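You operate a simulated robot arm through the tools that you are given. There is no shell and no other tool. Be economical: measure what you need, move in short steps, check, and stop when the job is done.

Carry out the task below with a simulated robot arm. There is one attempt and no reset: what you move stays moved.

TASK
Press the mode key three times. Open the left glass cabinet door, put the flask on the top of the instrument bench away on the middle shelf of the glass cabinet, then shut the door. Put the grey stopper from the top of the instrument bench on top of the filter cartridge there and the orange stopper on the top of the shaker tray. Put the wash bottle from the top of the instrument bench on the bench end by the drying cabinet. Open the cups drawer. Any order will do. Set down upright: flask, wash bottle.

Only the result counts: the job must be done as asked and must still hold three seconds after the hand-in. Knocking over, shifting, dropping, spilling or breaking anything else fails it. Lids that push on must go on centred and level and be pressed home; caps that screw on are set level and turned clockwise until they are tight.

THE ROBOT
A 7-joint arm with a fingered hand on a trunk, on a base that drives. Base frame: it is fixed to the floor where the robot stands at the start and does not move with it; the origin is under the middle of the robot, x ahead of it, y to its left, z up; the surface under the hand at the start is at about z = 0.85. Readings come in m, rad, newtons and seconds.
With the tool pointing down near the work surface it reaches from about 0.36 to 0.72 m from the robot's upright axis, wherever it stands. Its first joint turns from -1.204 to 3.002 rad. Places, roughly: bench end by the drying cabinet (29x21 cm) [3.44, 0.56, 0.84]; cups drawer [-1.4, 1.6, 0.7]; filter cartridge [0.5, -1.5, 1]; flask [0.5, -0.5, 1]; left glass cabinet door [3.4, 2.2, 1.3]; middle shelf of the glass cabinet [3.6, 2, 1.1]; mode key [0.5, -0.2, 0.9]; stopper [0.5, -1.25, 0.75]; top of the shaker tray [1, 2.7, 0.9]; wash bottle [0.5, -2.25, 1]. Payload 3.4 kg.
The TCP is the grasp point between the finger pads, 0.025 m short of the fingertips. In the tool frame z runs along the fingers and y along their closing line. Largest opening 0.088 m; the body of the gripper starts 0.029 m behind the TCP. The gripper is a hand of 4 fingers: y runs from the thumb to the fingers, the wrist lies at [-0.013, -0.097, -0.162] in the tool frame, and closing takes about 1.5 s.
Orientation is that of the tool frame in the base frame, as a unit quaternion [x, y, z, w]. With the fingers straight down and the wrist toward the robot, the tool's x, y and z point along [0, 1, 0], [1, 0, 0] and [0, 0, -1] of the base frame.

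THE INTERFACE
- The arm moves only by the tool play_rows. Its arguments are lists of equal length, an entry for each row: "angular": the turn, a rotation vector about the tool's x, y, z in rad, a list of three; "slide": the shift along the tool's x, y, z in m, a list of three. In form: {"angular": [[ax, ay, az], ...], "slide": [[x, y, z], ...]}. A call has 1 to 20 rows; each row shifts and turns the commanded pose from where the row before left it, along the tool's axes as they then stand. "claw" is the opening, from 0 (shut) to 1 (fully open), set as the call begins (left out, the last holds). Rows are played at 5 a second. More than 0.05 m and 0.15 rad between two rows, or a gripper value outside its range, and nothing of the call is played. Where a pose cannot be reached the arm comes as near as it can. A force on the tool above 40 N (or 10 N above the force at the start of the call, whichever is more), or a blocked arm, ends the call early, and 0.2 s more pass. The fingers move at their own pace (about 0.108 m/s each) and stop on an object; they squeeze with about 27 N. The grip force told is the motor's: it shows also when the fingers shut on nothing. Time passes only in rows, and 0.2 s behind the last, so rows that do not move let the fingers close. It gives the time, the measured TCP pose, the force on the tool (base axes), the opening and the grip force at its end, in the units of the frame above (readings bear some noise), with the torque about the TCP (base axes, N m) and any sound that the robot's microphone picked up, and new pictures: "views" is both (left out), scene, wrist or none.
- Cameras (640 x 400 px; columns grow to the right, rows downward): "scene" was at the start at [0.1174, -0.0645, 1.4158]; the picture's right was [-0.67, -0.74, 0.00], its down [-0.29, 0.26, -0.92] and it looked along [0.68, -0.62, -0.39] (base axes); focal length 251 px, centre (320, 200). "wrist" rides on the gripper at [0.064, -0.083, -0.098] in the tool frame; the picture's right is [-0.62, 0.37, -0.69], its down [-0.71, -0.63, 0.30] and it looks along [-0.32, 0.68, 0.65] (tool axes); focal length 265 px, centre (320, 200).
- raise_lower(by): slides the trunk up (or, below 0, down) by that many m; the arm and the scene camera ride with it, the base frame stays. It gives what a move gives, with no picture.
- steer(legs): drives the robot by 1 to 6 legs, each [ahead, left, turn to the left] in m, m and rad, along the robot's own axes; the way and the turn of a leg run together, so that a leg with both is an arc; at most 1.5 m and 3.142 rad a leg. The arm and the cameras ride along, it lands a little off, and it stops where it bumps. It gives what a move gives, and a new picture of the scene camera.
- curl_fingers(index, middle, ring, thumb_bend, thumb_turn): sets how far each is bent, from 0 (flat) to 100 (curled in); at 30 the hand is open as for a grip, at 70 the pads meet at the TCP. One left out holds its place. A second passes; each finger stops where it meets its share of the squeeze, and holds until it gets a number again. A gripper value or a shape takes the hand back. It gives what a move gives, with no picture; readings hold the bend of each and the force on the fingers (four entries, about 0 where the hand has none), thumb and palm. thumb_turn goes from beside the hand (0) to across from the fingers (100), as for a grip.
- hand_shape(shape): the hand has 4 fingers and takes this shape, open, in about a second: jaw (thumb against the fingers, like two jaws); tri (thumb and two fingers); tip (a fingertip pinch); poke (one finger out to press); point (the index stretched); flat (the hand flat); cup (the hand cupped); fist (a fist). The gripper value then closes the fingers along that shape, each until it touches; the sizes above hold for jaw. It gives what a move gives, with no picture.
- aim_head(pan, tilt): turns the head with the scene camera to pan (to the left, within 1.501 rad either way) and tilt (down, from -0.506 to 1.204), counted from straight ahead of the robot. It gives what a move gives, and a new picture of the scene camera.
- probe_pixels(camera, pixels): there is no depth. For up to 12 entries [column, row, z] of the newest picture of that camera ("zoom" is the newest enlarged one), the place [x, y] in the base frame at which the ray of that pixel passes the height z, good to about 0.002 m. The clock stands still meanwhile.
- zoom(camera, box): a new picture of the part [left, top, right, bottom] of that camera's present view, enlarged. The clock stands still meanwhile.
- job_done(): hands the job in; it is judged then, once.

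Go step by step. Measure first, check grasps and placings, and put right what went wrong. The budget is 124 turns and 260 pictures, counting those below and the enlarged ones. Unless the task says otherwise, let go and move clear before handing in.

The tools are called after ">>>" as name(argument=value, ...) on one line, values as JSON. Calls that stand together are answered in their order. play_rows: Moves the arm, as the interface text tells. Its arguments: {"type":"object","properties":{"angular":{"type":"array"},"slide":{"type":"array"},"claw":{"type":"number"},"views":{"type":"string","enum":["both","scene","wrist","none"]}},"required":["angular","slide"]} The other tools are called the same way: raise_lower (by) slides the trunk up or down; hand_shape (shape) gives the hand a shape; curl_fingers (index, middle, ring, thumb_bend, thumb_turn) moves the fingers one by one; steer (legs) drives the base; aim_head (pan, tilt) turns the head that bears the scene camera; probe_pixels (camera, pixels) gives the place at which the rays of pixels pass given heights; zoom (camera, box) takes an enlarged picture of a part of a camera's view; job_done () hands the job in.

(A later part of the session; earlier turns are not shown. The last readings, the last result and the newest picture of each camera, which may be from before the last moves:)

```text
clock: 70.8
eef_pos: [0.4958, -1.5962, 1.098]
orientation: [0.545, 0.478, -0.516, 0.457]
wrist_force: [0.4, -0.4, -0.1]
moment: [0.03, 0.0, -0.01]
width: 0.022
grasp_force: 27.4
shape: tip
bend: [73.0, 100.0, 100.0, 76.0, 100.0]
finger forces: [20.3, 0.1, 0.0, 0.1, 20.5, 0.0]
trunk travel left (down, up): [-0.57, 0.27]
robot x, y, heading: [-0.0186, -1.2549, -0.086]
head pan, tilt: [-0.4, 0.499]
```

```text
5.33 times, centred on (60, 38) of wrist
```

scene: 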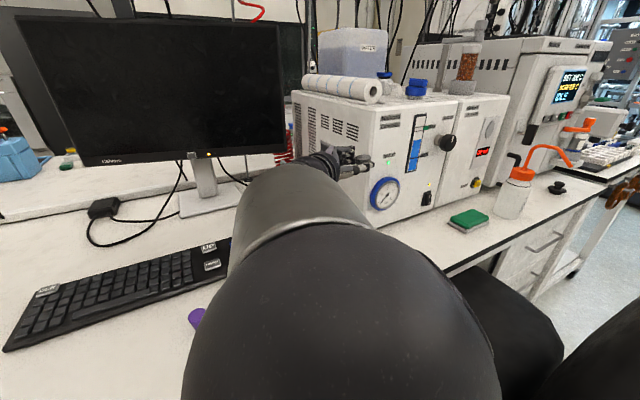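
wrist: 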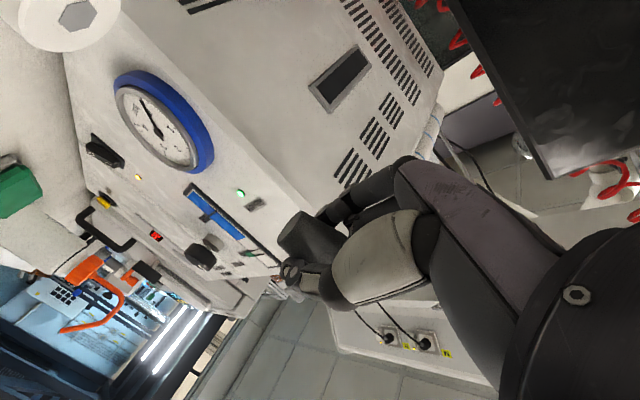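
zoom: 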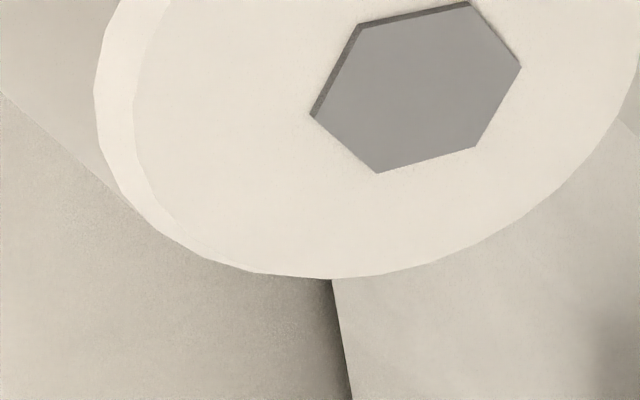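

I probe the stopper top centre in the scene view (363.2,157.2) to confirm alignment.

>>> probe_pixels(camera="scene", pixels=[[363.2, 157.2, 1.105], [363.2, 157.2, 1.11], [363.2, 157.2, 1.1]])

>>> play_rows(angular=[[0, 0.05, 0], [0, 0, 0], [0, 0, 0]], slide=[[0, 0, 0], [0.04, 0, 0], [0.04, 0, 0]], views="both")

>>> zoom(camera="scene", box=[320, 150, 400, 230])

```text
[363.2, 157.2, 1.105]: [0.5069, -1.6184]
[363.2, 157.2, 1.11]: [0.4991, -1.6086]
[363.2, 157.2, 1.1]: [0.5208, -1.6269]
```

```text
clock: 71.6
eef_pos: [0.4956, -1.5919, 1.0213]
orientation: [0.564, 0.486, -0.5, 0.442]
wrist_force: [-0.2, 0.4, -0.3]
moment: [-0.01, -0.02, 0.01]
width: 0.0219
grasp_force: 26.9
shape: tip
bend: [73.0, 100.0, 100.0, 76.0, 100.0]
finger forces: [20.3, 0.0, 0.0, 0.0, 20.3, 0.0]
trunk travel left (down, up): [-0.57, 0.27]
robot x, y, heading: [-0.018, -1.2477, -0.092]
head pan, tilt: [-0.4, 0.499]
```

scene: 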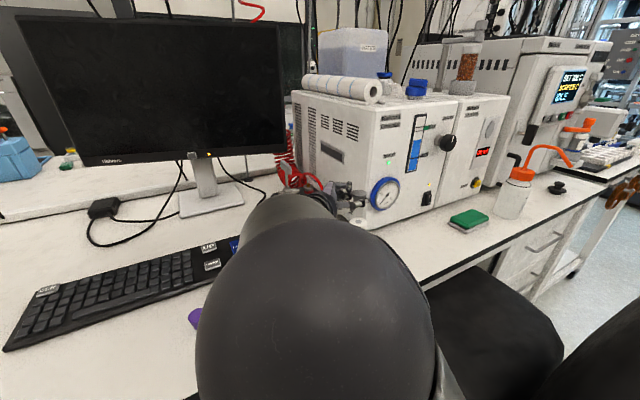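
wrist: 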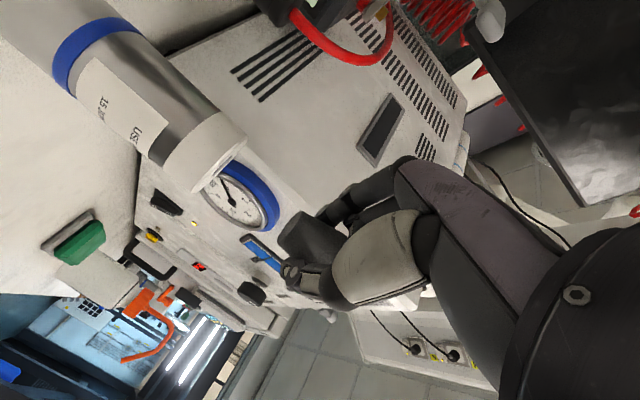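

```text
5.00 times, centred on (360, 190) of scene
```

zoom: 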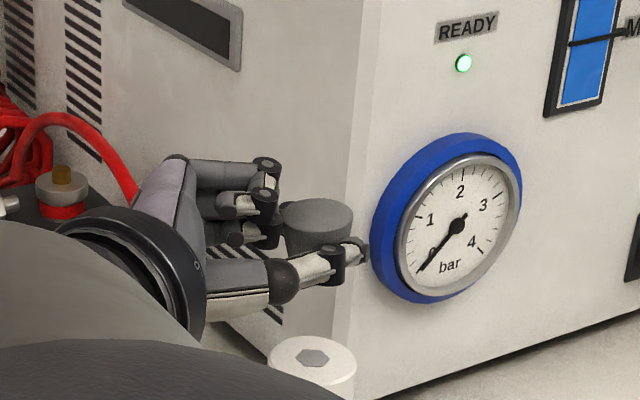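

Both views show the stopper nearly over the cartridge (about 3–4 mm off to the left). I correct while descending, last part in small steps.

>>> play_rows(angular=[[0, 0, 0], [0, 0, 0], [0, 0, 0]], slide=[[0.015, 0, 0.004], [0.015, 0, 0.003], [0.006, 0, 0.001]], views="wrist")

>>> zoom(camera="scene", box=[330, 180, 390, 240])

```text
clock: 72.4
eef_pos: [0.4945, -1.5995, 0.9849]
orientation: [0.567, 0.486, -0.498, 0.44]
wrist_force: [0.7, -0.2, 0.2]
moment: [-0.01, -0.01, 0.02]
width: 0.0215
grasp_force: 27.5
shape: tip
bend: [73.0, 100.0, 100.0, 76.0, 100.0]
finger forces: [20.1, 0.2, 0.0, 0.0, 20.6, 0.0]
trunk travel left (down, up): [-0.57, 0.27]
robot x, y, heading: [-0.0211, -1.254, -0.088]
head pan, tilt: [-0.4, 0.499]
```

wrist: 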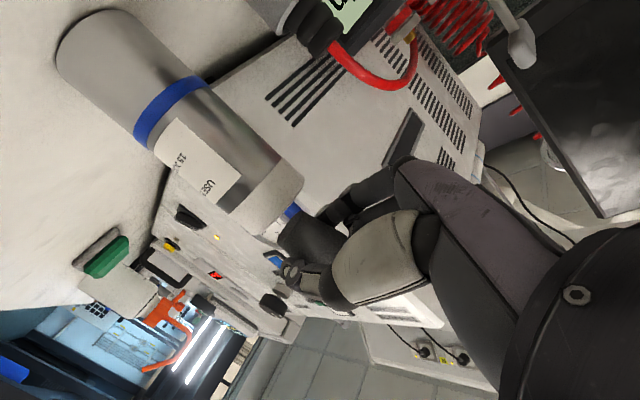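

```text
6.67 times, centred on (360, 210) of scene
```

zoom: 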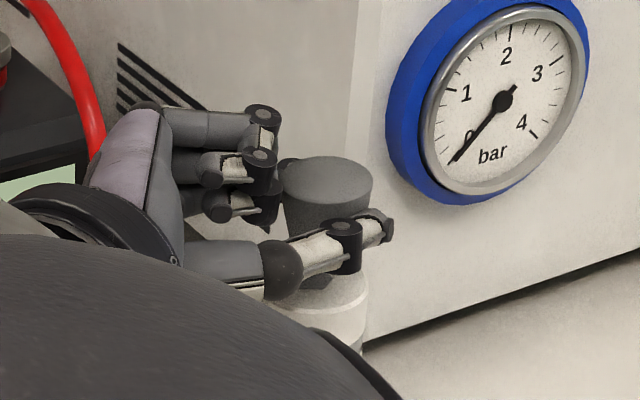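

Alignment looks good in both views. Zoom on the wrist view to gauge the gap before final lowering.

>>> zoom(camera="wrist", box=[200, 150, 360, 310])

>>> play_rows(angular=[[0, 0, 0], [0, 0, 0], [0, 0, 0]], slide=[[0.003, 0, 0.0003], [0.002, 0, 0], [0.002, 0, 0]], views="wrist")

>>> zoom(camera="wrist", box=[200, 150, 360, 310])

```text
2.50 times, centred on (280, 230) of wrist
```

zoom: 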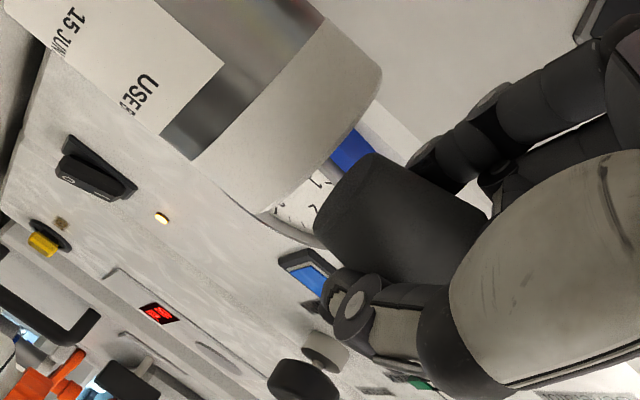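

```text
clock: 73.2
eef_pos: [0.4934, -1.6004, 0.9758]
orientation: [0.569, 0.486, -0.499, 0.437]
wrist_force: [-1.2, 0.3, -0.2]
moment: [-0.01, -0.01, 0.02]
width: 0.0217
grasp_force: 27.1
shape: tip
bend: [73.0, 100.0, 100.0, 76.0, 100.0]
finger forces: [20.2, 0.0, 0.0, 0.1, 20.4, 0.0]
trunk travel left (down, up): [-0.57, 0.27]
robot x, y, heading: [-0.0182, -1.2537, -0.088]
head pan, tilt: [-0.4, 0.499]
```

wrist: 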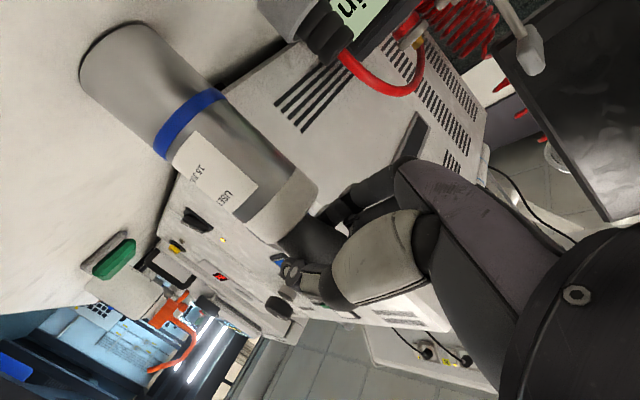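

```text
2.50 times, centred on (280, 230) of wrist
```

zoom: 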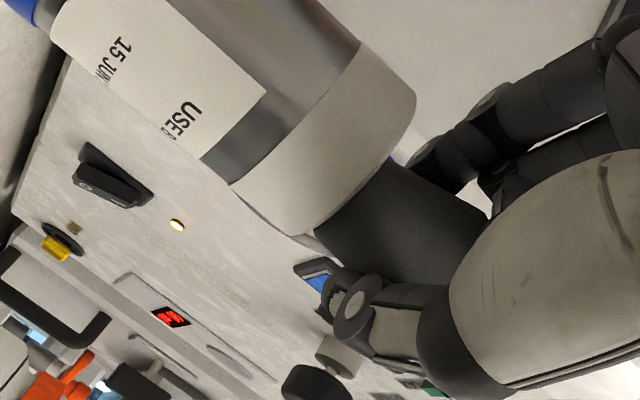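

No contact force yet. The zoom shows the stopper offset toward the robot (lower-left of the cap by ~7 mm) and slightly too far right. I lift 4 mm, shift by tool y +0.007, z −0.0035, and re-check.

>>> play_rows(angular=[[0, 0, 0], [0, 0, 0], [0, 0, 0]], slide=[[-0.004, 0, 0], [0, 0.007, -0.0035], [0, 0, 0]], views="none")

>>> zoom(camera="wrist", box=[220, 150, 348, 278])

>>> zoom(camera="scene", box=[335, 190, 385, 240])

```text
clock: 74.0
eef_pos: [0.499, -1.5992, 0.981]
orientation: [0.57, 0.485, -0.499, 0.437]
wrist_force: [-0.3, -0.7, -0.7]
moment: [-0.01, -0.04, -0.01]
width: 0.0216
grasp_force: 26.9
shape: tip
bend: [73.0, 100.0, 100.0, 76.0, 100.0]
finger forces: [20.2, 0.2, 0.1, 0.1, 20.5, 0.1]
trunk travel left (down, up): [-0.57, 0.27]
robot x, y, heading: [-0.02, -1.2529, -0.09]
head pan, tilt: [-0.4, 0.499]
```

```text
3.12 times, centred on (284, 214) of wrist
```

zoom: 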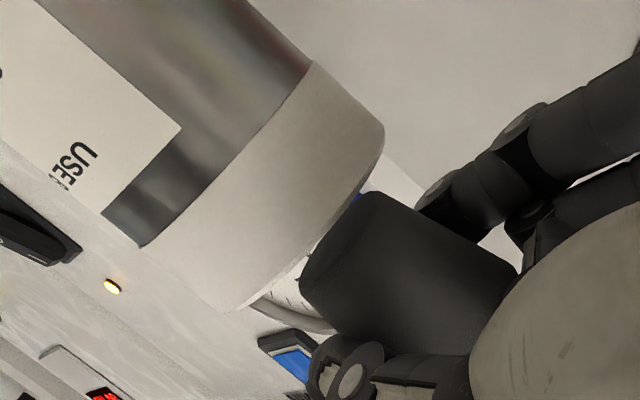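

```text
8.00 times, centred on (360, 215) of scene
```

zoom: 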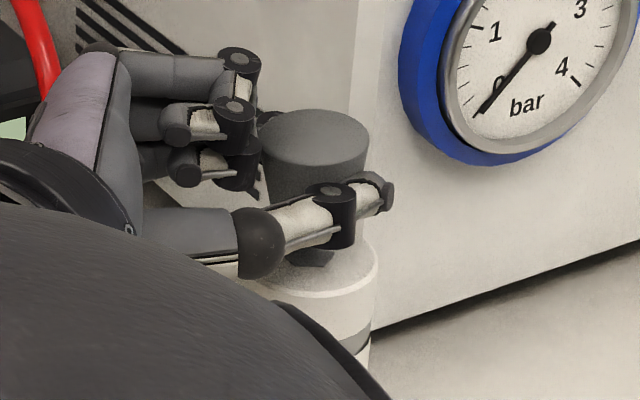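

Now the stopper lies on the cartridge's axis in the wrist view and within ~2 mm in the scene. Lower in small steps to contact.

>>> play_rows(angular=[[0, 0, 0], [0, 0, 0], [0, 0, 0], [0, 0, 0], [0, 0, 0]], slide=[[0.005, 0, 0.002], [0.002, 0, 0], [0.002, 0, 0], [0.001, 0, 0], [0.001, 0, 0]], views="none")

>>> zoom(camera="wrist", box=[220, 150, 348, 278])

```text
clock: 75.2
eef_pos: [0.4991, -1.6017, 0.9722]
orientation: [0.571, 0.483, -0.499, 0.437]
wrist_force: [1.8, 0.9, 8.0]
moment: [-0.13, -0.09, 0.01]
width: 0.0217
grasp_force: 26.6
shape: tip
bend: [73.0, 100.0, 100.0, 77.0, 100.0]
finger forces: [19.2, 0.0, 0.1, 0.0, 19.9, 0.0]
trunk travel left (down, up): [-0.57, 0.27]
robot x, y, heading: [-0.017, -1.2586, -0.089]
head pan, tilt: [-0.4, 0.499]
```

```text
3.12 times, centred on (284, 214) of wrist
```

zoom: 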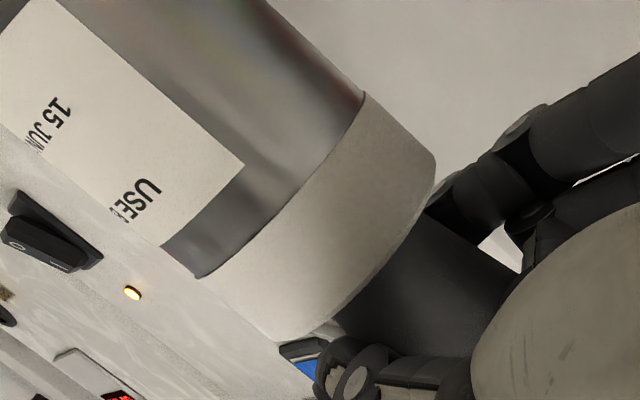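

Contact made (8 N). I open partly to release and check.

>>> play_rows(angular=[[0, 0, 0], [0, 0, 0], [0, 0, 0], [0, 0, 0], [0, 0, 0]], slide=[[-0.001, 0, 0], [0, 0, 0], [0, 0, 0], [0, 0, 0], [0, 0, 0]], claw=0.6, views="wrist")

>>> zoom(camera="scene", box=[335, 190, 385, 240])

```text
clock: 76.4
eef_pos: [0.4987, -1.6045, 0.9658]
orientation: [0.57, 0.486, -0.502, 0.431]
wrist_force: [-0.9, -0.7, 0.1]
moment: [0.0, -0.03, -0.01]
width: 0.0521
grasp_force: 0.0
shape: tip
bend: [31.0, 98.0, 99.0, 65.0, 100.0]
finger forces: [0.1, 0.1, 0.0, 0.0, 0.1, 0.0]
trunk travel left (down, up): [-0.57, 0.27]
robot x, y, heading: [-0.0175, -1.2518, -0.09]
head pan, tilt: [-0.4, 0.499]
```

wrist: 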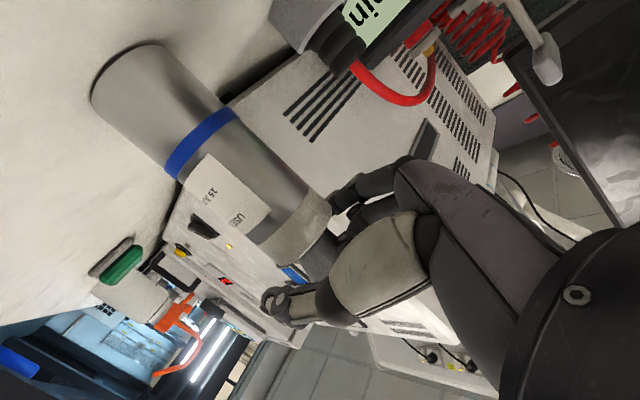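

```text
8.00 times, centred on (360, 215) of scene
```

zoom: 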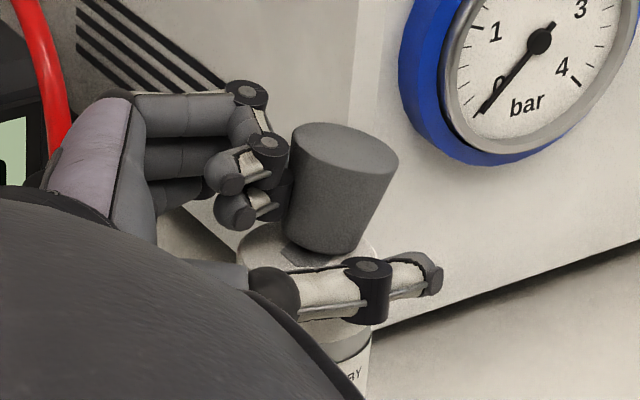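

The stopper leans right, apparently pushed by the curled fingers at its left. I retreat slowly to the left (−tool z) so it settles.

>>> play_rows(angular=[[0, 0, 0], [0, 0, 0], [0, 0, 0]], slide=[[0, 0, -0.004], [0, 0, -0.004], [0, 0, -0.006]], views="none")

>>> zoom(camera="scene", box=[335, 190, 385, 240])

```text
clock: 77.2
eef_pos: [0.5007, -1.594, 0.9636]
orientation: [0.57, 0.486, -0.506, 0.428]
wrist_force: [-0.5, -0.4, -0.6]
moment: [-0.01, 0.03, -0.01]
width: 0.0525
grasp_force: 0.0
shape: tip
bend: [31.0, 98.0, 99.0, 65.0, 100.0]
finger forces: [0.1, 0.0, 0.0, 0.1, 0.1, 0.1]
trunk travel left (down, up): [-0.57, 0.27]
robot x, y, heading: [-0.0183, -1.2522, -0.089]
head pan, tilt: [-0.4, 0.499]
```

```text
8.00 times, centred on (360, 215) of scene
```

zoom: 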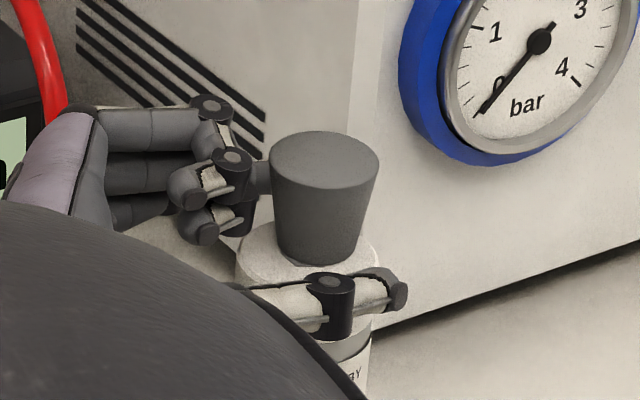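

It settled upright on the cap. Continue retreating to the left.

>>> play_rows(angular=[[0, 0, 0], [0, 0, 0], [0, 0, 0], [0, 0, 0], [0, 0, 0]], slide=[[0, 0, -0.01], [0, 0, -0.02], [0, 0, -0.04], [-0.03, 0, -0.03], [-0.04, 0, -0.03]], views="scene")

>>> zoom(camera="scene", box=[335, 190, 385, 240])

```text
clock: 78.4
eef_pos: [0.5209, -1.4668, 1.0501]
orientation: [0.566, 0.487, -0.505, 0.433]
wrist_force: [0.4, 0.0, 0.3]
moment: [0.01, 0.03, 0.0]
width: 0.0523
grasp_force: 0.2
shape: tip
bend: [31.0, 98.0, 99.0, 65.0, 100.0]
finger forces: [0.1, 0.1, 0.0, 0.0, 0.0, 0.0]
trunk travel left (down, up): [-0.57, 0.27]
robot x, y, heading: [-0.021, -1.2559, -0.093]
head pan, tilt: [-0.4, 0.499]
```

scene: 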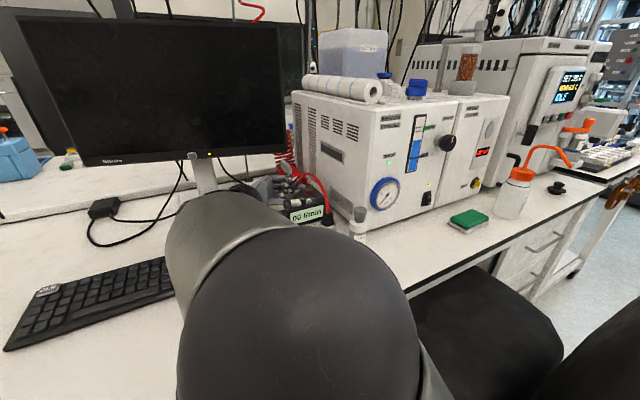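

```text
8.00 times, centred on (360, 215) of scene
```

zoom: 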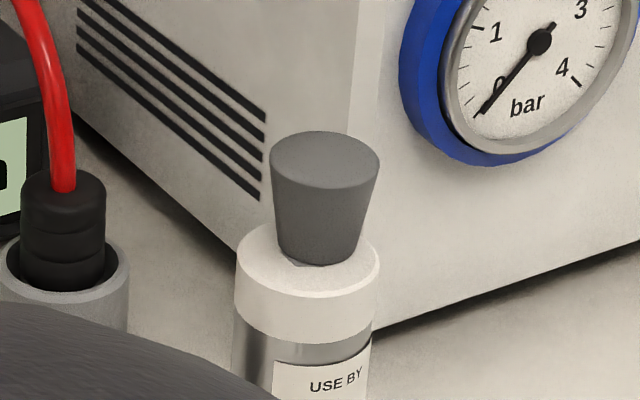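

The grey stopper stands upright on the cartridge. Now roll the hand back to tool-down above the orange stopper.

>>> play_rows(angular=[[0, 0, 0], [0, 0.145, 0], [0, 0.145, 0], [0, 0.145, 0], [0, 0.145, 0], [0, 0.145, 0], [0, 0.145, 0], [0, 0.145, 0], [0, 0.145, 0], [0, 0.145, 0], [0, 0.145, 0]], slide=[[-0.03, -0.03, 0], [0, -0.01, 0], [0, -0.01, 0], [0, -0.01, 0], [0, -0.01, 0], [0, -0.005, 0], [0, 0, 0], [0, 0, 0], [0, 0, 0], [0, 0, 0], [0, 0, 0]], views="both")

```text
clock: 80.8
eef_pos: [0.4473, -1.4456, 1.0794]
orientation: [0.75, 0.661, -0.015, 0.012]
wrist_force: [-0.6, 0.2, 0.3]
moment: [-0.05, 0.0, 0.0]
width: 0.0525
grasp_force: 0.0
shape: tip
bend: [31.0, 98.0, 99.0, 65.0, 100.0]
finger forces: [0.1, 0.0, 0.0, 0.0, 0.1, 0.0]
trunk travel left (down, up): [-0.57, 0.27]
robot x, y, heading: [-0.0197, -1.2535, -0.093]
head pan, tilt: [-0.4, 0.499]
```

scene: 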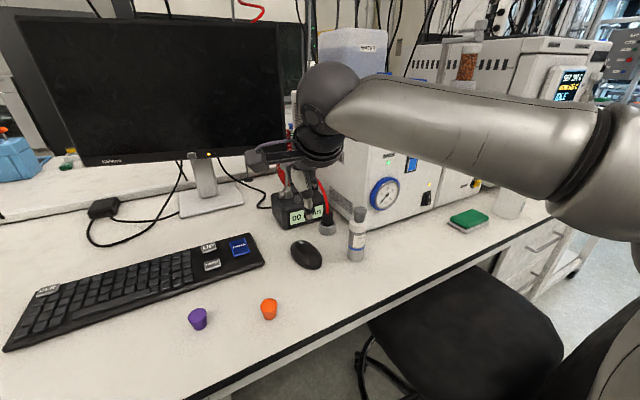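
wrist: 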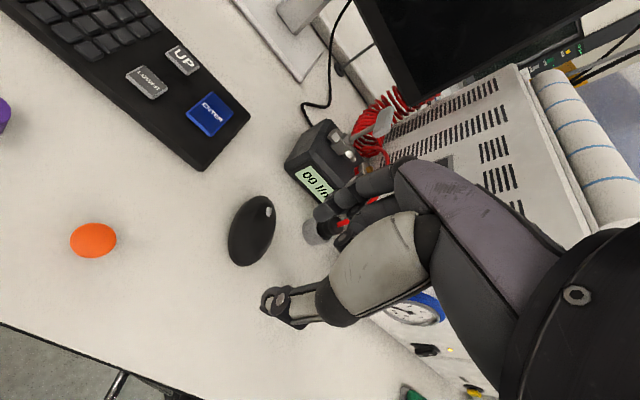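

Tool is down again; orange stopper at scene (269,308) and wrist (93,240). Probing both.

>>> probe_pixels(camera="scene", pixels=[[269, 303, 0.88], [269, 314, 0.85], [198, 312, 0.88], [198, 324, 0.85]])

>>> probe_pixels(camera="wrist", pixels=[[93, 240, 0.88], [93, 240, 0.875], [70, 240, 0.88], [116, 238, 0.88], [2, 115, 0.88]])

>>> hand_shape(shape="jaw")

```text
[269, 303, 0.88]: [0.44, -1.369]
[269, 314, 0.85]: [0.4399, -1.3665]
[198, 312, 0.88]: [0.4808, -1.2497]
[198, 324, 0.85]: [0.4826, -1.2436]
```

```text
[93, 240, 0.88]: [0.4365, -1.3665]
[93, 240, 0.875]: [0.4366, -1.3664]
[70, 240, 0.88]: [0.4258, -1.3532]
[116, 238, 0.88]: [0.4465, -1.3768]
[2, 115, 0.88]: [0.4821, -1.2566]
```

```text
clock: 81.7
eef_pos: [0.4468, -1.4458, 1.0793]
orientation: [0.75, 0.661, -0.017, 0.013]
wrist_force: [0.9, 0.4, 0.3]
moment: [0.01, 0.0, 0.03]
width: 0.0879
grasp_force: 0.0
shape: jaw
bend: [30.0, 30.0, 30.0, 30.0, 98.0]
finger forces: [0.1, 0.1, 0.0, 0.0, 0.1, 0.0]
trunk travel left (down, up): [-0.57, 0.27]
robot x, y, heading: [-0.0175, -1.2525, -0.093]
head pan, tilt: [-0.4, 0.499]
```

Orange stopper is at (0.439,-1.368). I move over it, levelling the tool, to z≈0.94.

>>> play_rows(angular=[[0, 0.043, 0], [0, 0, 0], [0, 0, 0], [0, 0, 0], [0, 0, 0]], slide=[[0.025, -0.006, 0], [0.025, -0.006, 0.02], [0.026, -0.006, 0.04], [0, 0, 0.04], [0, 0, 0.04]], claw=0.7, views="wrist")

>>> probe_pixels(camera="wrist", pixels=[[260, 262, 0.88]])

```text
clock: 82.9
eef_pos: [0.4374, -1.3682, 0.9378]
orientation: [0.752, 0.659, 0.0, -0.002]
wrist_force: [-0.3, 0.3, 0.3]
moment: [0.0, 0.0, 0.02]
width: 0.0619
grasp_force: 0.0
shape: jaw
bend: [27.0, 37.0, 34.0, 58.0, 99.0]
finger forces: [0.1, 0.0, 0.1, 0.0, 0.0, 0.0]
trunk travel left (down, up): [-0.57, 0.27]
robot x, y, heading: [-0.0176, -1.253, -0.086]
head pan, tilt: [-0.4, 0.499]
```

wrist: 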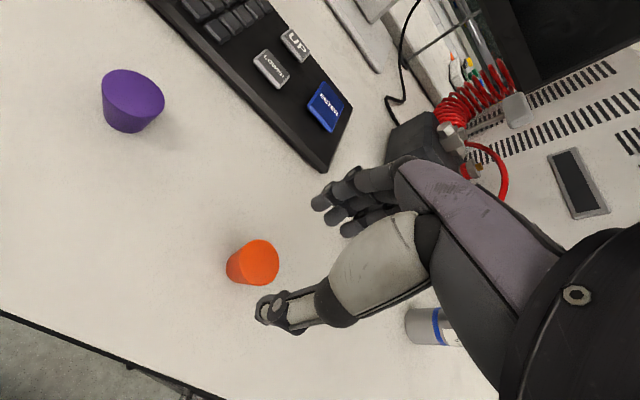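

```text
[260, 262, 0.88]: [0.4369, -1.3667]
```

Aligned. Descend to z≈0.883.

>>> play_rows(angular=[[0, 0, 0], [0, 0, 0]], slide=[[0, 0, 0.035], [0, 0, 0.02]], views="wrist")

```text
clock: 83.5
eef_pos: [0.4395, -1.3683, 0.8826]
orientation: [0.751, 0.66, -0.001, -0.002]
wrist_force: [-0.2, -0.1, 1.2]
moment: [0.01, 0.0, 0.0]
width: 0.0617
grasp_force: 0.1
shape: jaw
bend: [27.0, 37.0, 34.0, 58.0, 99.0]
finger forces: [0.0, 0.0, 0.0, 0.0, 0.0, 0.0]
trunk travel left (down, up): [-0.57, 0.27]
robot x, y, heading: [-0.0206, -1.2519, -0.091]
head pan, tilt: [-0.4, 0.499]
```

wrist: 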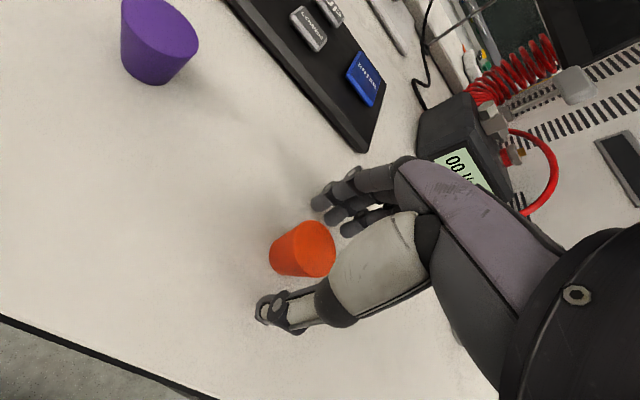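

The stopper is between the fingers at the right depth. Closing.

>>> play_rows(angular=[[0, 0, 0], [0, 0, 0], [0, 0, 0], [0, 0, 0], [0, 0, 0], [0, 0, 0], [0, 0, 0], [0, 0, 0]], slide=[[0, 0, 0], [0, 0, 0], [0, 0, 0], [0, 0, 0], [0, 0, 0], [0, 0, 0], [0, 0, 0], [0, 0, 0]], claw=0, views="wrist")

>>> play_rows(angular=[[0, 0, 0], [0, 0, 0], [0, 0, 0], [0, 0, 0], [0, 0, 0]], slide=[[0, 0, -0.02], [0, 0, -0.04], [0, 0, -0.04], [0, 0, -0.05], [0, 0, -0.05]], views="wrist")

```text
clock: 85.3
eef_pos: [0.4394, -1.3672, 0.8822]
orientation: [0.75, 0.661, 0.001, -0.001]
wrist_force: [0.0, -0.1, -0.2]
moment: [0.0, 0.01, -0.03]
width: 0.0195
grasp_force: 26.9
shape: jaw
bend: [74.0, 59.0, 65.0, 76.0, 100.0]
finger forces: [15.6, 7.2, 0.0, 0.0, 23.1, 0.0]
trunk travel left (down, up): [-0.57, 0.27]
robot x, y, heading: [-0.0165, -1.2512, -0.092]
head pan, tilt: [-0.4, 0.499]
```

wrist: 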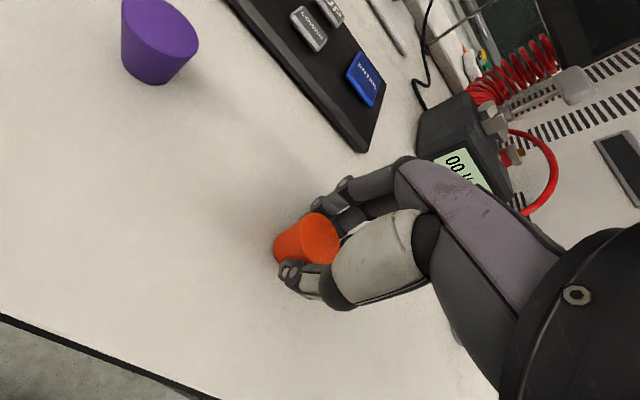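

```text
clock: 86.5
eef_pos: [0.4388, -1.3677, 1.0818]
orientation: [0.751, 0.661, -0.002, -0.001]
wrist_force: [0.4, -0.5, -0.7]
moment: [-0.01, 0.01, -0.03]
width: 0.0195
grasp_force: 27.0
shape: jaw
bend: [74.0, 59.0, 65.0, 76.0, 100.0]
finger forces: [15.6, 7.5, 0.0, 0.0, 23.0, 0.0]
trunk travel left (down, up): [-0.57, 0.27]
robot x, y, heading: [-0.0188, -1.2581, -0.087]
head pan, tilt: [-0.4, 0.499]
```

wrist: 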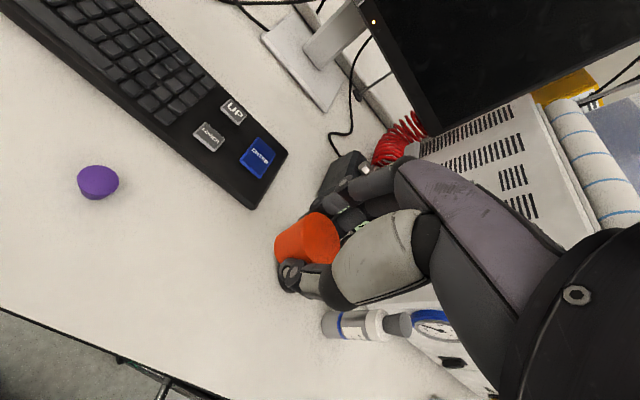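

Orange stopper is held firmly. I back out of the gap and drive left along the corridor, then look toward the shaker.

>>> steer(legs=[[-0.47, 0, 0.09], [0, 1.45, 0]])

>>> aim_head(pan=1.1, tilt=0.45)

```text
clock: 96.2
eef_pos: [-0.0387, 0.1567, 1.0831]
orientation: [0.715, 0.699, 0.0, -0.002]
wrist_force: [0.1, -0.1, 0.3]
moment: [-0.01, -0.02, 0.02]
width: 0.0191
grasp_force: 26.9
shape: jaw
bend: [74.0, 59.0, 65.0, 76.0, 100.0]
finger forces: [15.6, 7.5, 0.0, 0.1, 23.1, 0.0]
trunk travel left (down, up): [-0.57, 0.27]
robot x, y, heading: [-0.5062, 0.2205, 0.01]
head pan, tilt: [-0.4, 0.499]
```

scene: 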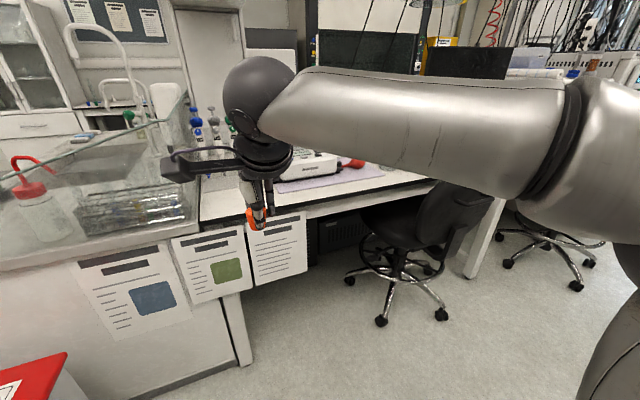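

```text
clock: 97.8
eef_pos: [-0.0382, 0.1561, 1.0836]
orientation: [0.715, 0.699, 0.0, -0.001]
wrist_force: [0.4, -0.7, -0.6]
moment: [0.0, -0.01, 0.01]
width: 0.0196
grasp_force: 26.8
shape: jaw
bend: [74.0, 59.0, 65.0, 76.0, 100.0]
finger forces: [15.6, 7.6, 0.0, 0.1, 23.0, 0.1]
trunk travel left (down, up): [-0.57, 0.27]
robot x, y, heading: [-0.5045, 0.2248, 0.017]
head pan, tilt: [1.1, 0.45]
```

scene: 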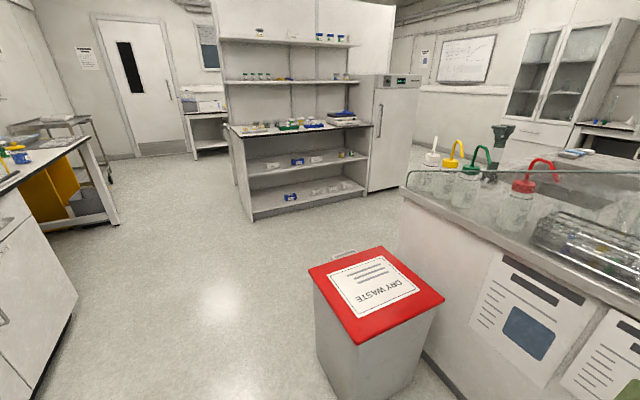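

I probe the bench end corner, the bin, shelf base, shaker, and left cabinets for the route.

>>> probe_pixels(camera="scene", pixels=[[402, 190, 0.85], [310, 268, 0.55], [445, 298, 0.55], [372, 246, 0.55], [253, 222, 0], [368, 190, 0], [418, 180, 0], [78, 292, 0], [35, 398, 0], [120, 225, 0], [375, 125, 0.88], [340, 118, 0.93]])

>>> zoom(camera="scene", box=[300, 90, 420, 150])

>>> zoom(camera="scene", box=[0, 160, 120, 400])

```text
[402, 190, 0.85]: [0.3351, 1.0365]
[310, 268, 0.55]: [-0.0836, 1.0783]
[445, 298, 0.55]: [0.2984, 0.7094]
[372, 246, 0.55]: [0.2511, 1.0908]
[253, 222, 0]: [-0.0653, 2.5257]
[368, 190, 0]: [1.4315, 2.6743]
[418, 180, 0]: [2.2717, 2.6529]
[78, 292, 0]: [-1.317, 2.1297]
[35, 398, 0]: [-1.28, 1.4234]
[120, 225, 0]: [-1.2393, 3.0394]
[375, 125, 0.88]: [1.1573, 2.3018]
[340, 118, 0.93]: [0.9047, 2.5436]
```

```text
5.33 times, centred on (360, 120) of scene
```

zoom: 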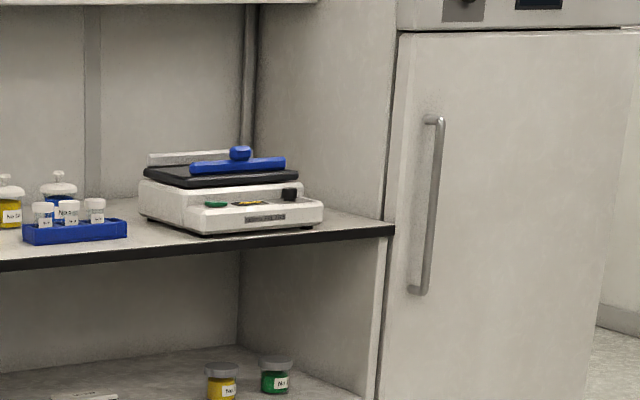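

```text
1.67 times, centred on (60, 280) of scene
```

zoom: 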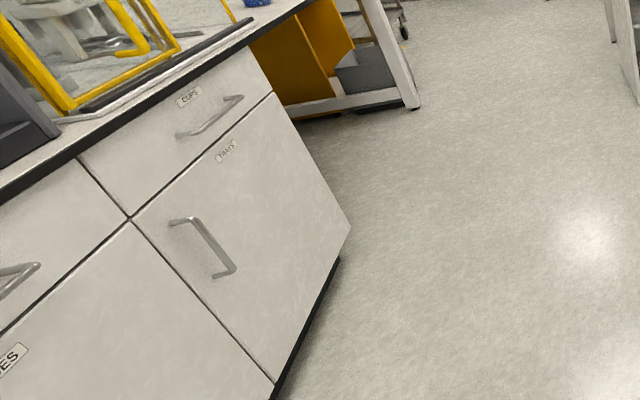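

Route is clear: bench end at y≈1.04, shelf front y≈2.53, drawer fronts at x≈−1.3. I drive to about (0.95, 1.9) facing the shelf.

>>> steer(legs=[[0, 1.45, 0], [0, 0, 1.554], [0.2, -1.45, 0]])

>>> aim_head(pan=0.0, tilt=0.4)

```text
clock: 115.6
eef_pos: [0.9936, 2.3406, 1.0832]
orientation: [0.016, 1.0, -0.001, -0.001]
wrist_force: [-0.3, -0.4, 0.1]
moment: [0.03, -0.06, -0.04]
width: 0.0191
grasp_force: 27.2
shape: jaw
bend: [74.0, 60.0, 65.0, 76.0, 100.0]
finger forces: [15.6, 7.6, 0.1, 0.0, 22.8, 0.0]
trunk travel left (down, up): [-0.57, 0.27]
robot x, y, heading: [0.9216, 1.874, 1.578]
head pan, tilt: [1.1, 0.45]
```

scene: 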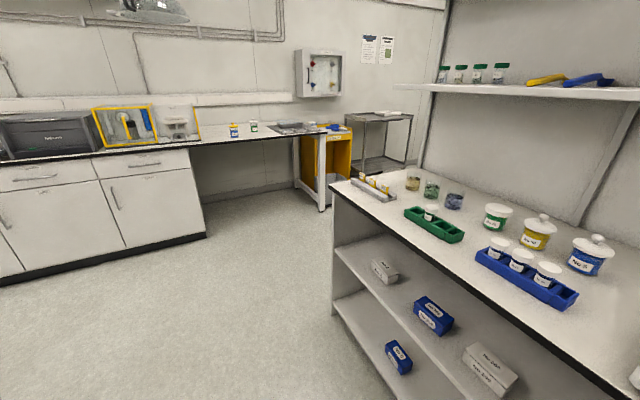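

```text
clock: 116.9
eef_pos: [0.993, 2.3401, 1.0835]
orientation: [0.017, 1.0, -0.001, -0.001]
wrist_force: [0.0, -0.4, 0.6]
moment: [-0.02, 0.0, 0.02]
width: 0.0194
grasp_force: 27.1
shape: jaw
bend: [74.0, 60.0, 65.0, 76.0, 100.0]
finger forces: [15.6, 7.4, 0.1, 0.0, 22.7, 0.0]
trunk travel left (down, up): [-0.57, 0.27]
robot x, y, heading: [0.9234, 1.8735, 1.574]
head pan, tilt: [0.0, 0.4]
```

scene: 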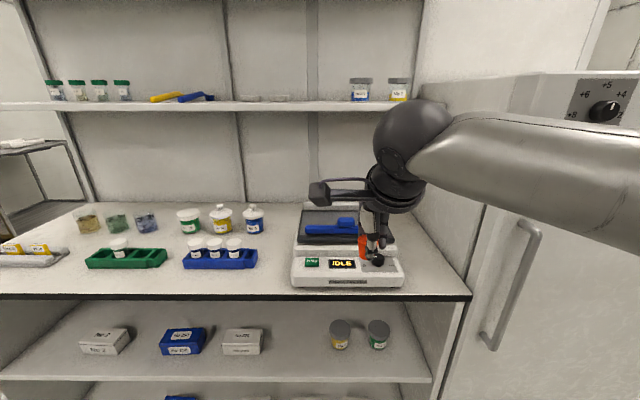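

The shaker's black mat is at scene (332,222) with a blue clamp bar. I zoom and probe it.

>>> zoom(camera="scene", box=[280, 180, 420, 300])

>>> probe_pixels(camera="scene", pixels=[[299, 244, 0.93], [304, 211, 0.93], [330, 244, 0.93], [330, 212, 0.93], [360, 244, 0.93], [330, 105, 1.25], [410, 100, 1.25], [345, 295, 0.85], [470, 297, 0.85]])

>>> play_rows(angular=[[0, 0, 0]], slide=[[0, 0, 0]], views="wrist")

```text
3.33 times, centred on (350, 240) of scene
```

zoom: 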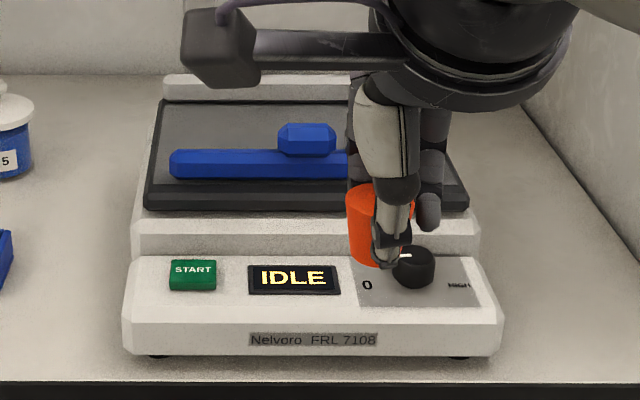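

```text
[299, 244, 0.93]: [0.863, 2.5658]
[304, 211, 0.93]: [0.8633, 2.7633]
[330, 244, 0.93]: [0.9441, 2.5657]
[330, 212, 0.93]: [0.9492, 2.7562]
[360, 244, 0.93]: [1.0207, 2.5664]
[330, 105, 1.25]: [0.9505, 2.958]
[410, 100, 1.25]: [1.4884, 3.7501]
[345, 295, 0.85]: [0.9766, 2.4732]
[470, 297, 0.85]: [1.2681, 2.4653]
```

```text
clock: 117.3
eef_pos: [0.9928, 2.3416, 1.0837]
orientation: [0.017, 1.0, -0.001, -0.001]
wrist_force: [0.9, 0.4, -0.4]
moment: [0.02, 0.0, -0.01]
width: 0.0193
grasp_force: 27.0
shape: jaw
bend: [74.0, 60.0, 65.0, 76.0, 100.0]
finger forces: [15.6, 7.5, 0.0, 0.0, 22.7, 0.0]
trunk travel left (down, up): [-0.57, 0.27]
robot x, y, heading: [0.9229, 1.8748, 1.572]
head pan, tilt: [0.0, 0.4]
```

wrist: 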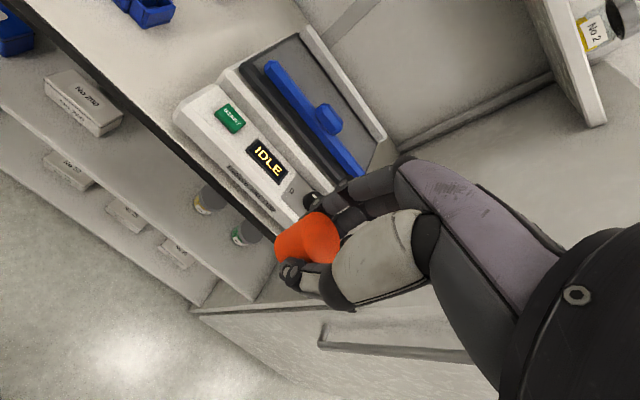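

I zoom the wrist view to triangulate the tray's corners.

>>> zoom(camera="wrist", box=[180, 20, 400, 190])

```text
2.35 times, centred on (290, 105) of wrist
```

zoom: 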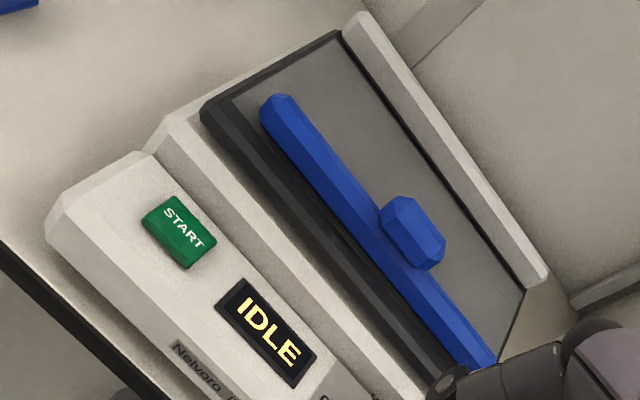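

>>> probe_pixels(camera="wrist", pixels=[[298.5, 35, 0.91], [298.5, 35, 0.94], [239.5, 66.5, 0.91], [239.5, 66.5, 0.94], [269.6, 62, 0.92], [269.6, 62, 0.95], [365, 173, 0.94], [378, 138, 0.94]])

>>> probe_pixels(camera="scene", pixels=[[302, 210, 0.91], [302, 210, 0.94], [297.5, 242.4, 0.91], [297.5, 242.4, 0.94], [305.6, 228, 0.92], [305.6, 228, 0.95], [350, 222, 0.95], [345, 212, 0.92]])

```text
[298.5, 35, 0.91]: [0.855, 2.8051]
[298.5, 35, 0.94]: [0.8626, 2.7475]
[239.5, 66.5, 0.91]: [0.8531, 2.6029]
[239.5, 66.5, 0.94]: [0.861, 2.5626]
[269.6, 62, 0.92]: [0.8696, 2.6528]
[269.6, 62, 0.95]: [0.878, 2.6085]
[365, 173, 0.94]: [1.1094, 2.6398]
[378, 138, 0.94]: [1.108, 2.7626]
```

```text
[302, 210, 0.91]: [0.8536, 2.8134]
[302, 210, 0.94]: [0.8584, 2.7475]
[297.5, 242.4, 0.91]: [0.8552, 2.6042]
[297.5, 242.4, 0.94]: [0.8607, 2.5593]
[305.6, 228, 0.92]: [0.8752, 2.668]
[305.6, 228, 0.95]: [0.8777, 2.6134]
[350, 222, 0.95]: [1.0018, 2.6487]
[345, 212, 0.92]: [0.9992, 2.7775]
```

Tray spans x≈0.86–1.12, y≈2.59–2.78 with the bar at y≈2.65; the free mat behind the bar is around (0.92,2.72). I drive 0.2 m closer and move above that spot.

>>> steer(legs=[[0.2, 0, 0]])

>>> play_rows(angular=[[0, 0, 0], [0, 0, 0], [0, 0, 0], [0, 0, 0], [0, 0, 0]], slide=[[0.016, 0.034, 0], [0.016, 0.034, 0], [0.016, 0.034, 0], [0.016, 0.034, 0], [0.016, 0.034, 0]], views="both")

```text
clock: 118.9
eef_pos: [0.9926, 2.5417, 1.0817]
orientation: [0.016, 1.0, -0.001, -0.001]
wrist_force: [-0.3, 0.5, -0.1]
moment: [-0.04, -0.02, 0.01]
width: 0.0196
grasp_force: 27.1
shape: jaw
bend: [74.0, 60.0, 65.0, 76.0, 100.0]
finger forces: [15.7, 7.5, 0.0, 0.0, 22.7, 0.0]
trunk travel left (down, up): [-0.57, 0.27]
robot x, y, heading: [0.9199, 2.0732, 1.574]
head pan, tilt: [0.0, 0.4]
```

scene: 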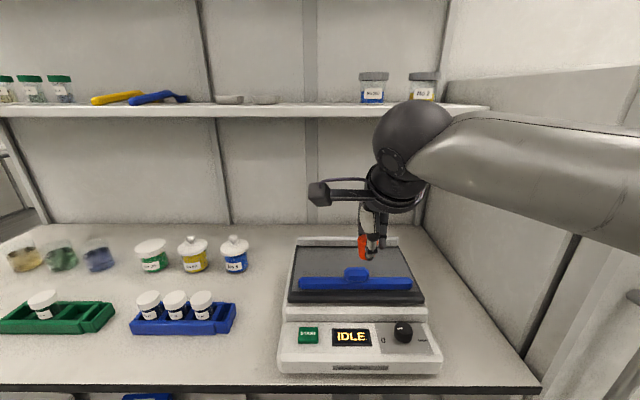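

```text
clock: 120.1
eef_pos: [0.9172, 2.7102, 1.0797]
orientation: [0.016, 1.0, -0.004, 0.0]
wrist_force: [0.0, 0.4, -0.5]
moment: [-0.02, 0.03, -0.01]
width: 0.0192
grasp_force: 26.8
shape: jaw
bend: [74.0, 60.0, 65.0, 76.0, 100.0]
finger forces: [15.8, 7.8, 0.0, 0.0, 22.6, 0.1]
out of reach, approached as far as the arm can: row 5
trunk travel left (down, up): [-0.57, 0.27]
robot x, y, heading: [0.9219, 2.0754, 1.572]
head pan, tilt: [0.0, 0.4]
```

scene: 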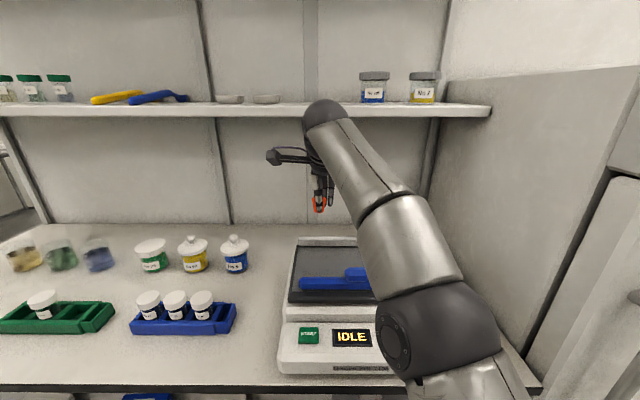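
wrist: 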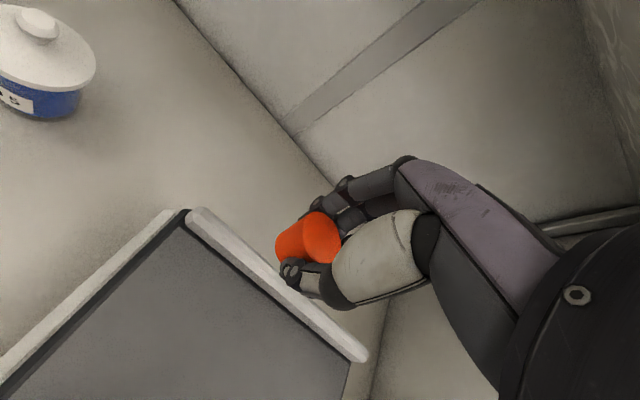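

Now the tray's back-left corner is at wrist (185,213) and scene (298,247); triangulating with these different rays.

>>> probe_pixels(camera="wrist", pixels=[[185, 213, 0.89], [185, 213, 0.91], [185, 213, 0.93], [185, 213, 0.95]])

>>> probe_pixels(camera="scene", pixels=[[298, 247, 0.89], [298, 247, 0.91], [298, 247, 0.93], [298, 247, 0.95], [288, 302, 0.92], [300, 283, 0.93], [345, 275, 0.93], [330, 250, 0.92], [340, 240, 0.94]])

>>> zoom(camera="scene", box=[270, 220, 390, 320])

```text
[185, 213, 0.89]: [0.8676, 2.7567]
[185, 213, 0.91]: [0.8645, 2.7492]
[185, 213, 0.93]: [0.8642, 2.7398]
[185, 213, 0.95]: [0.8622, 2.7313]
```

```text
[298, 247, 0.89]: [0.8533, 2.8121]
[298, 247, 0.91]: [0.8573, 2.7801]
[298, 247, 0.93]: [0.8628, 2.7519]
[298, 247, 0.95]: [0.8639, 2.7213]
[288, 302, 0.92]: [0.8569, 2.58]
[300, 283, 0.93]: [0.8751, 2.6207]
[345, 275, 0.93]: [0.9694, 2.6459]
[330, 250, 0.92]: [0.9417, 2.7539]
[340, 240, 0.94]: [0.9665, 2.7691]
```

```text
4.00 times, centred on (330, 270) of scene
```

zoom: 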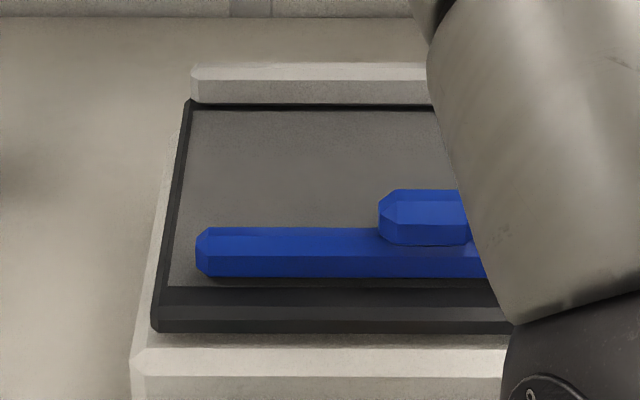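

Tray mat is at z≈0.935, free area y 2.64–2.73. I move to y≈2.688 and descend to just above.

>>> play_rows(angular=[[0, 0, 0], [0, 0, 0], [0, 0, 0], [0, 0, 0]], slide=[[0, -0.022, 0.01], [0, 0, 0.035], [0, 0, 0.035], [0, 0, 0.015]], views="both")

>>> zoom(camera="scene", box=[270, 200, 390, 320])

```text
clock: 121.1
eef_pos: [0.9162, 2.6869, 0.9836]
orientation: [0.017, 1.0, -0.001, -0.001]
wrist_force: [-0.3, 0.2, -0.5]
moment: [0.01, 0.01, 0.0]
width: 0.0192
grasp_force: 26.9
shape: jaw
bend: [74.0, 60.0, 65.0, 76.0, 100.0]
finger forces: [15.7, 7.8, 0.0, 0.0, 22.5, 0.1]
trunk travel left (down, up): [-0.57, 0.27]
robot x, y, heading: [0.9198, 2.0745, 1.575]
head pan, tilt: [0.0, 0.4]
```

scene: 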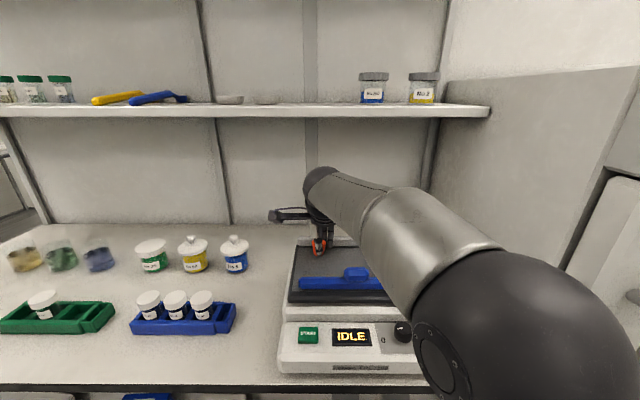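
wrist: 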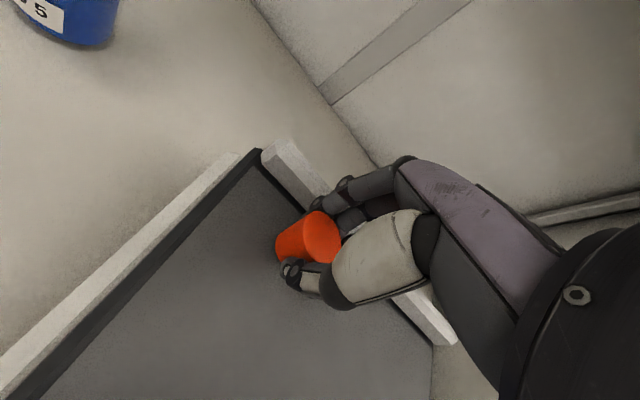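

```text
3.33 times, centred on (330, 260) of scene
```

zoom: 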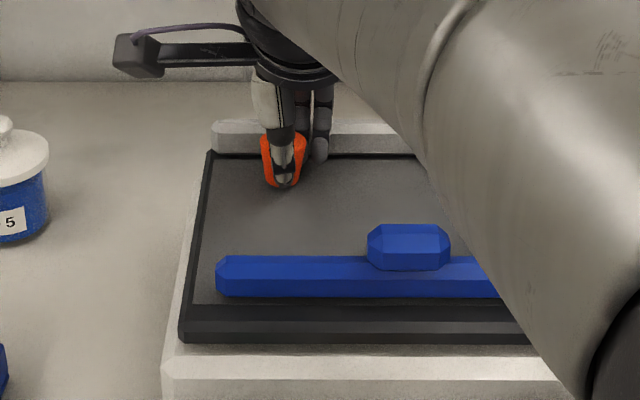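

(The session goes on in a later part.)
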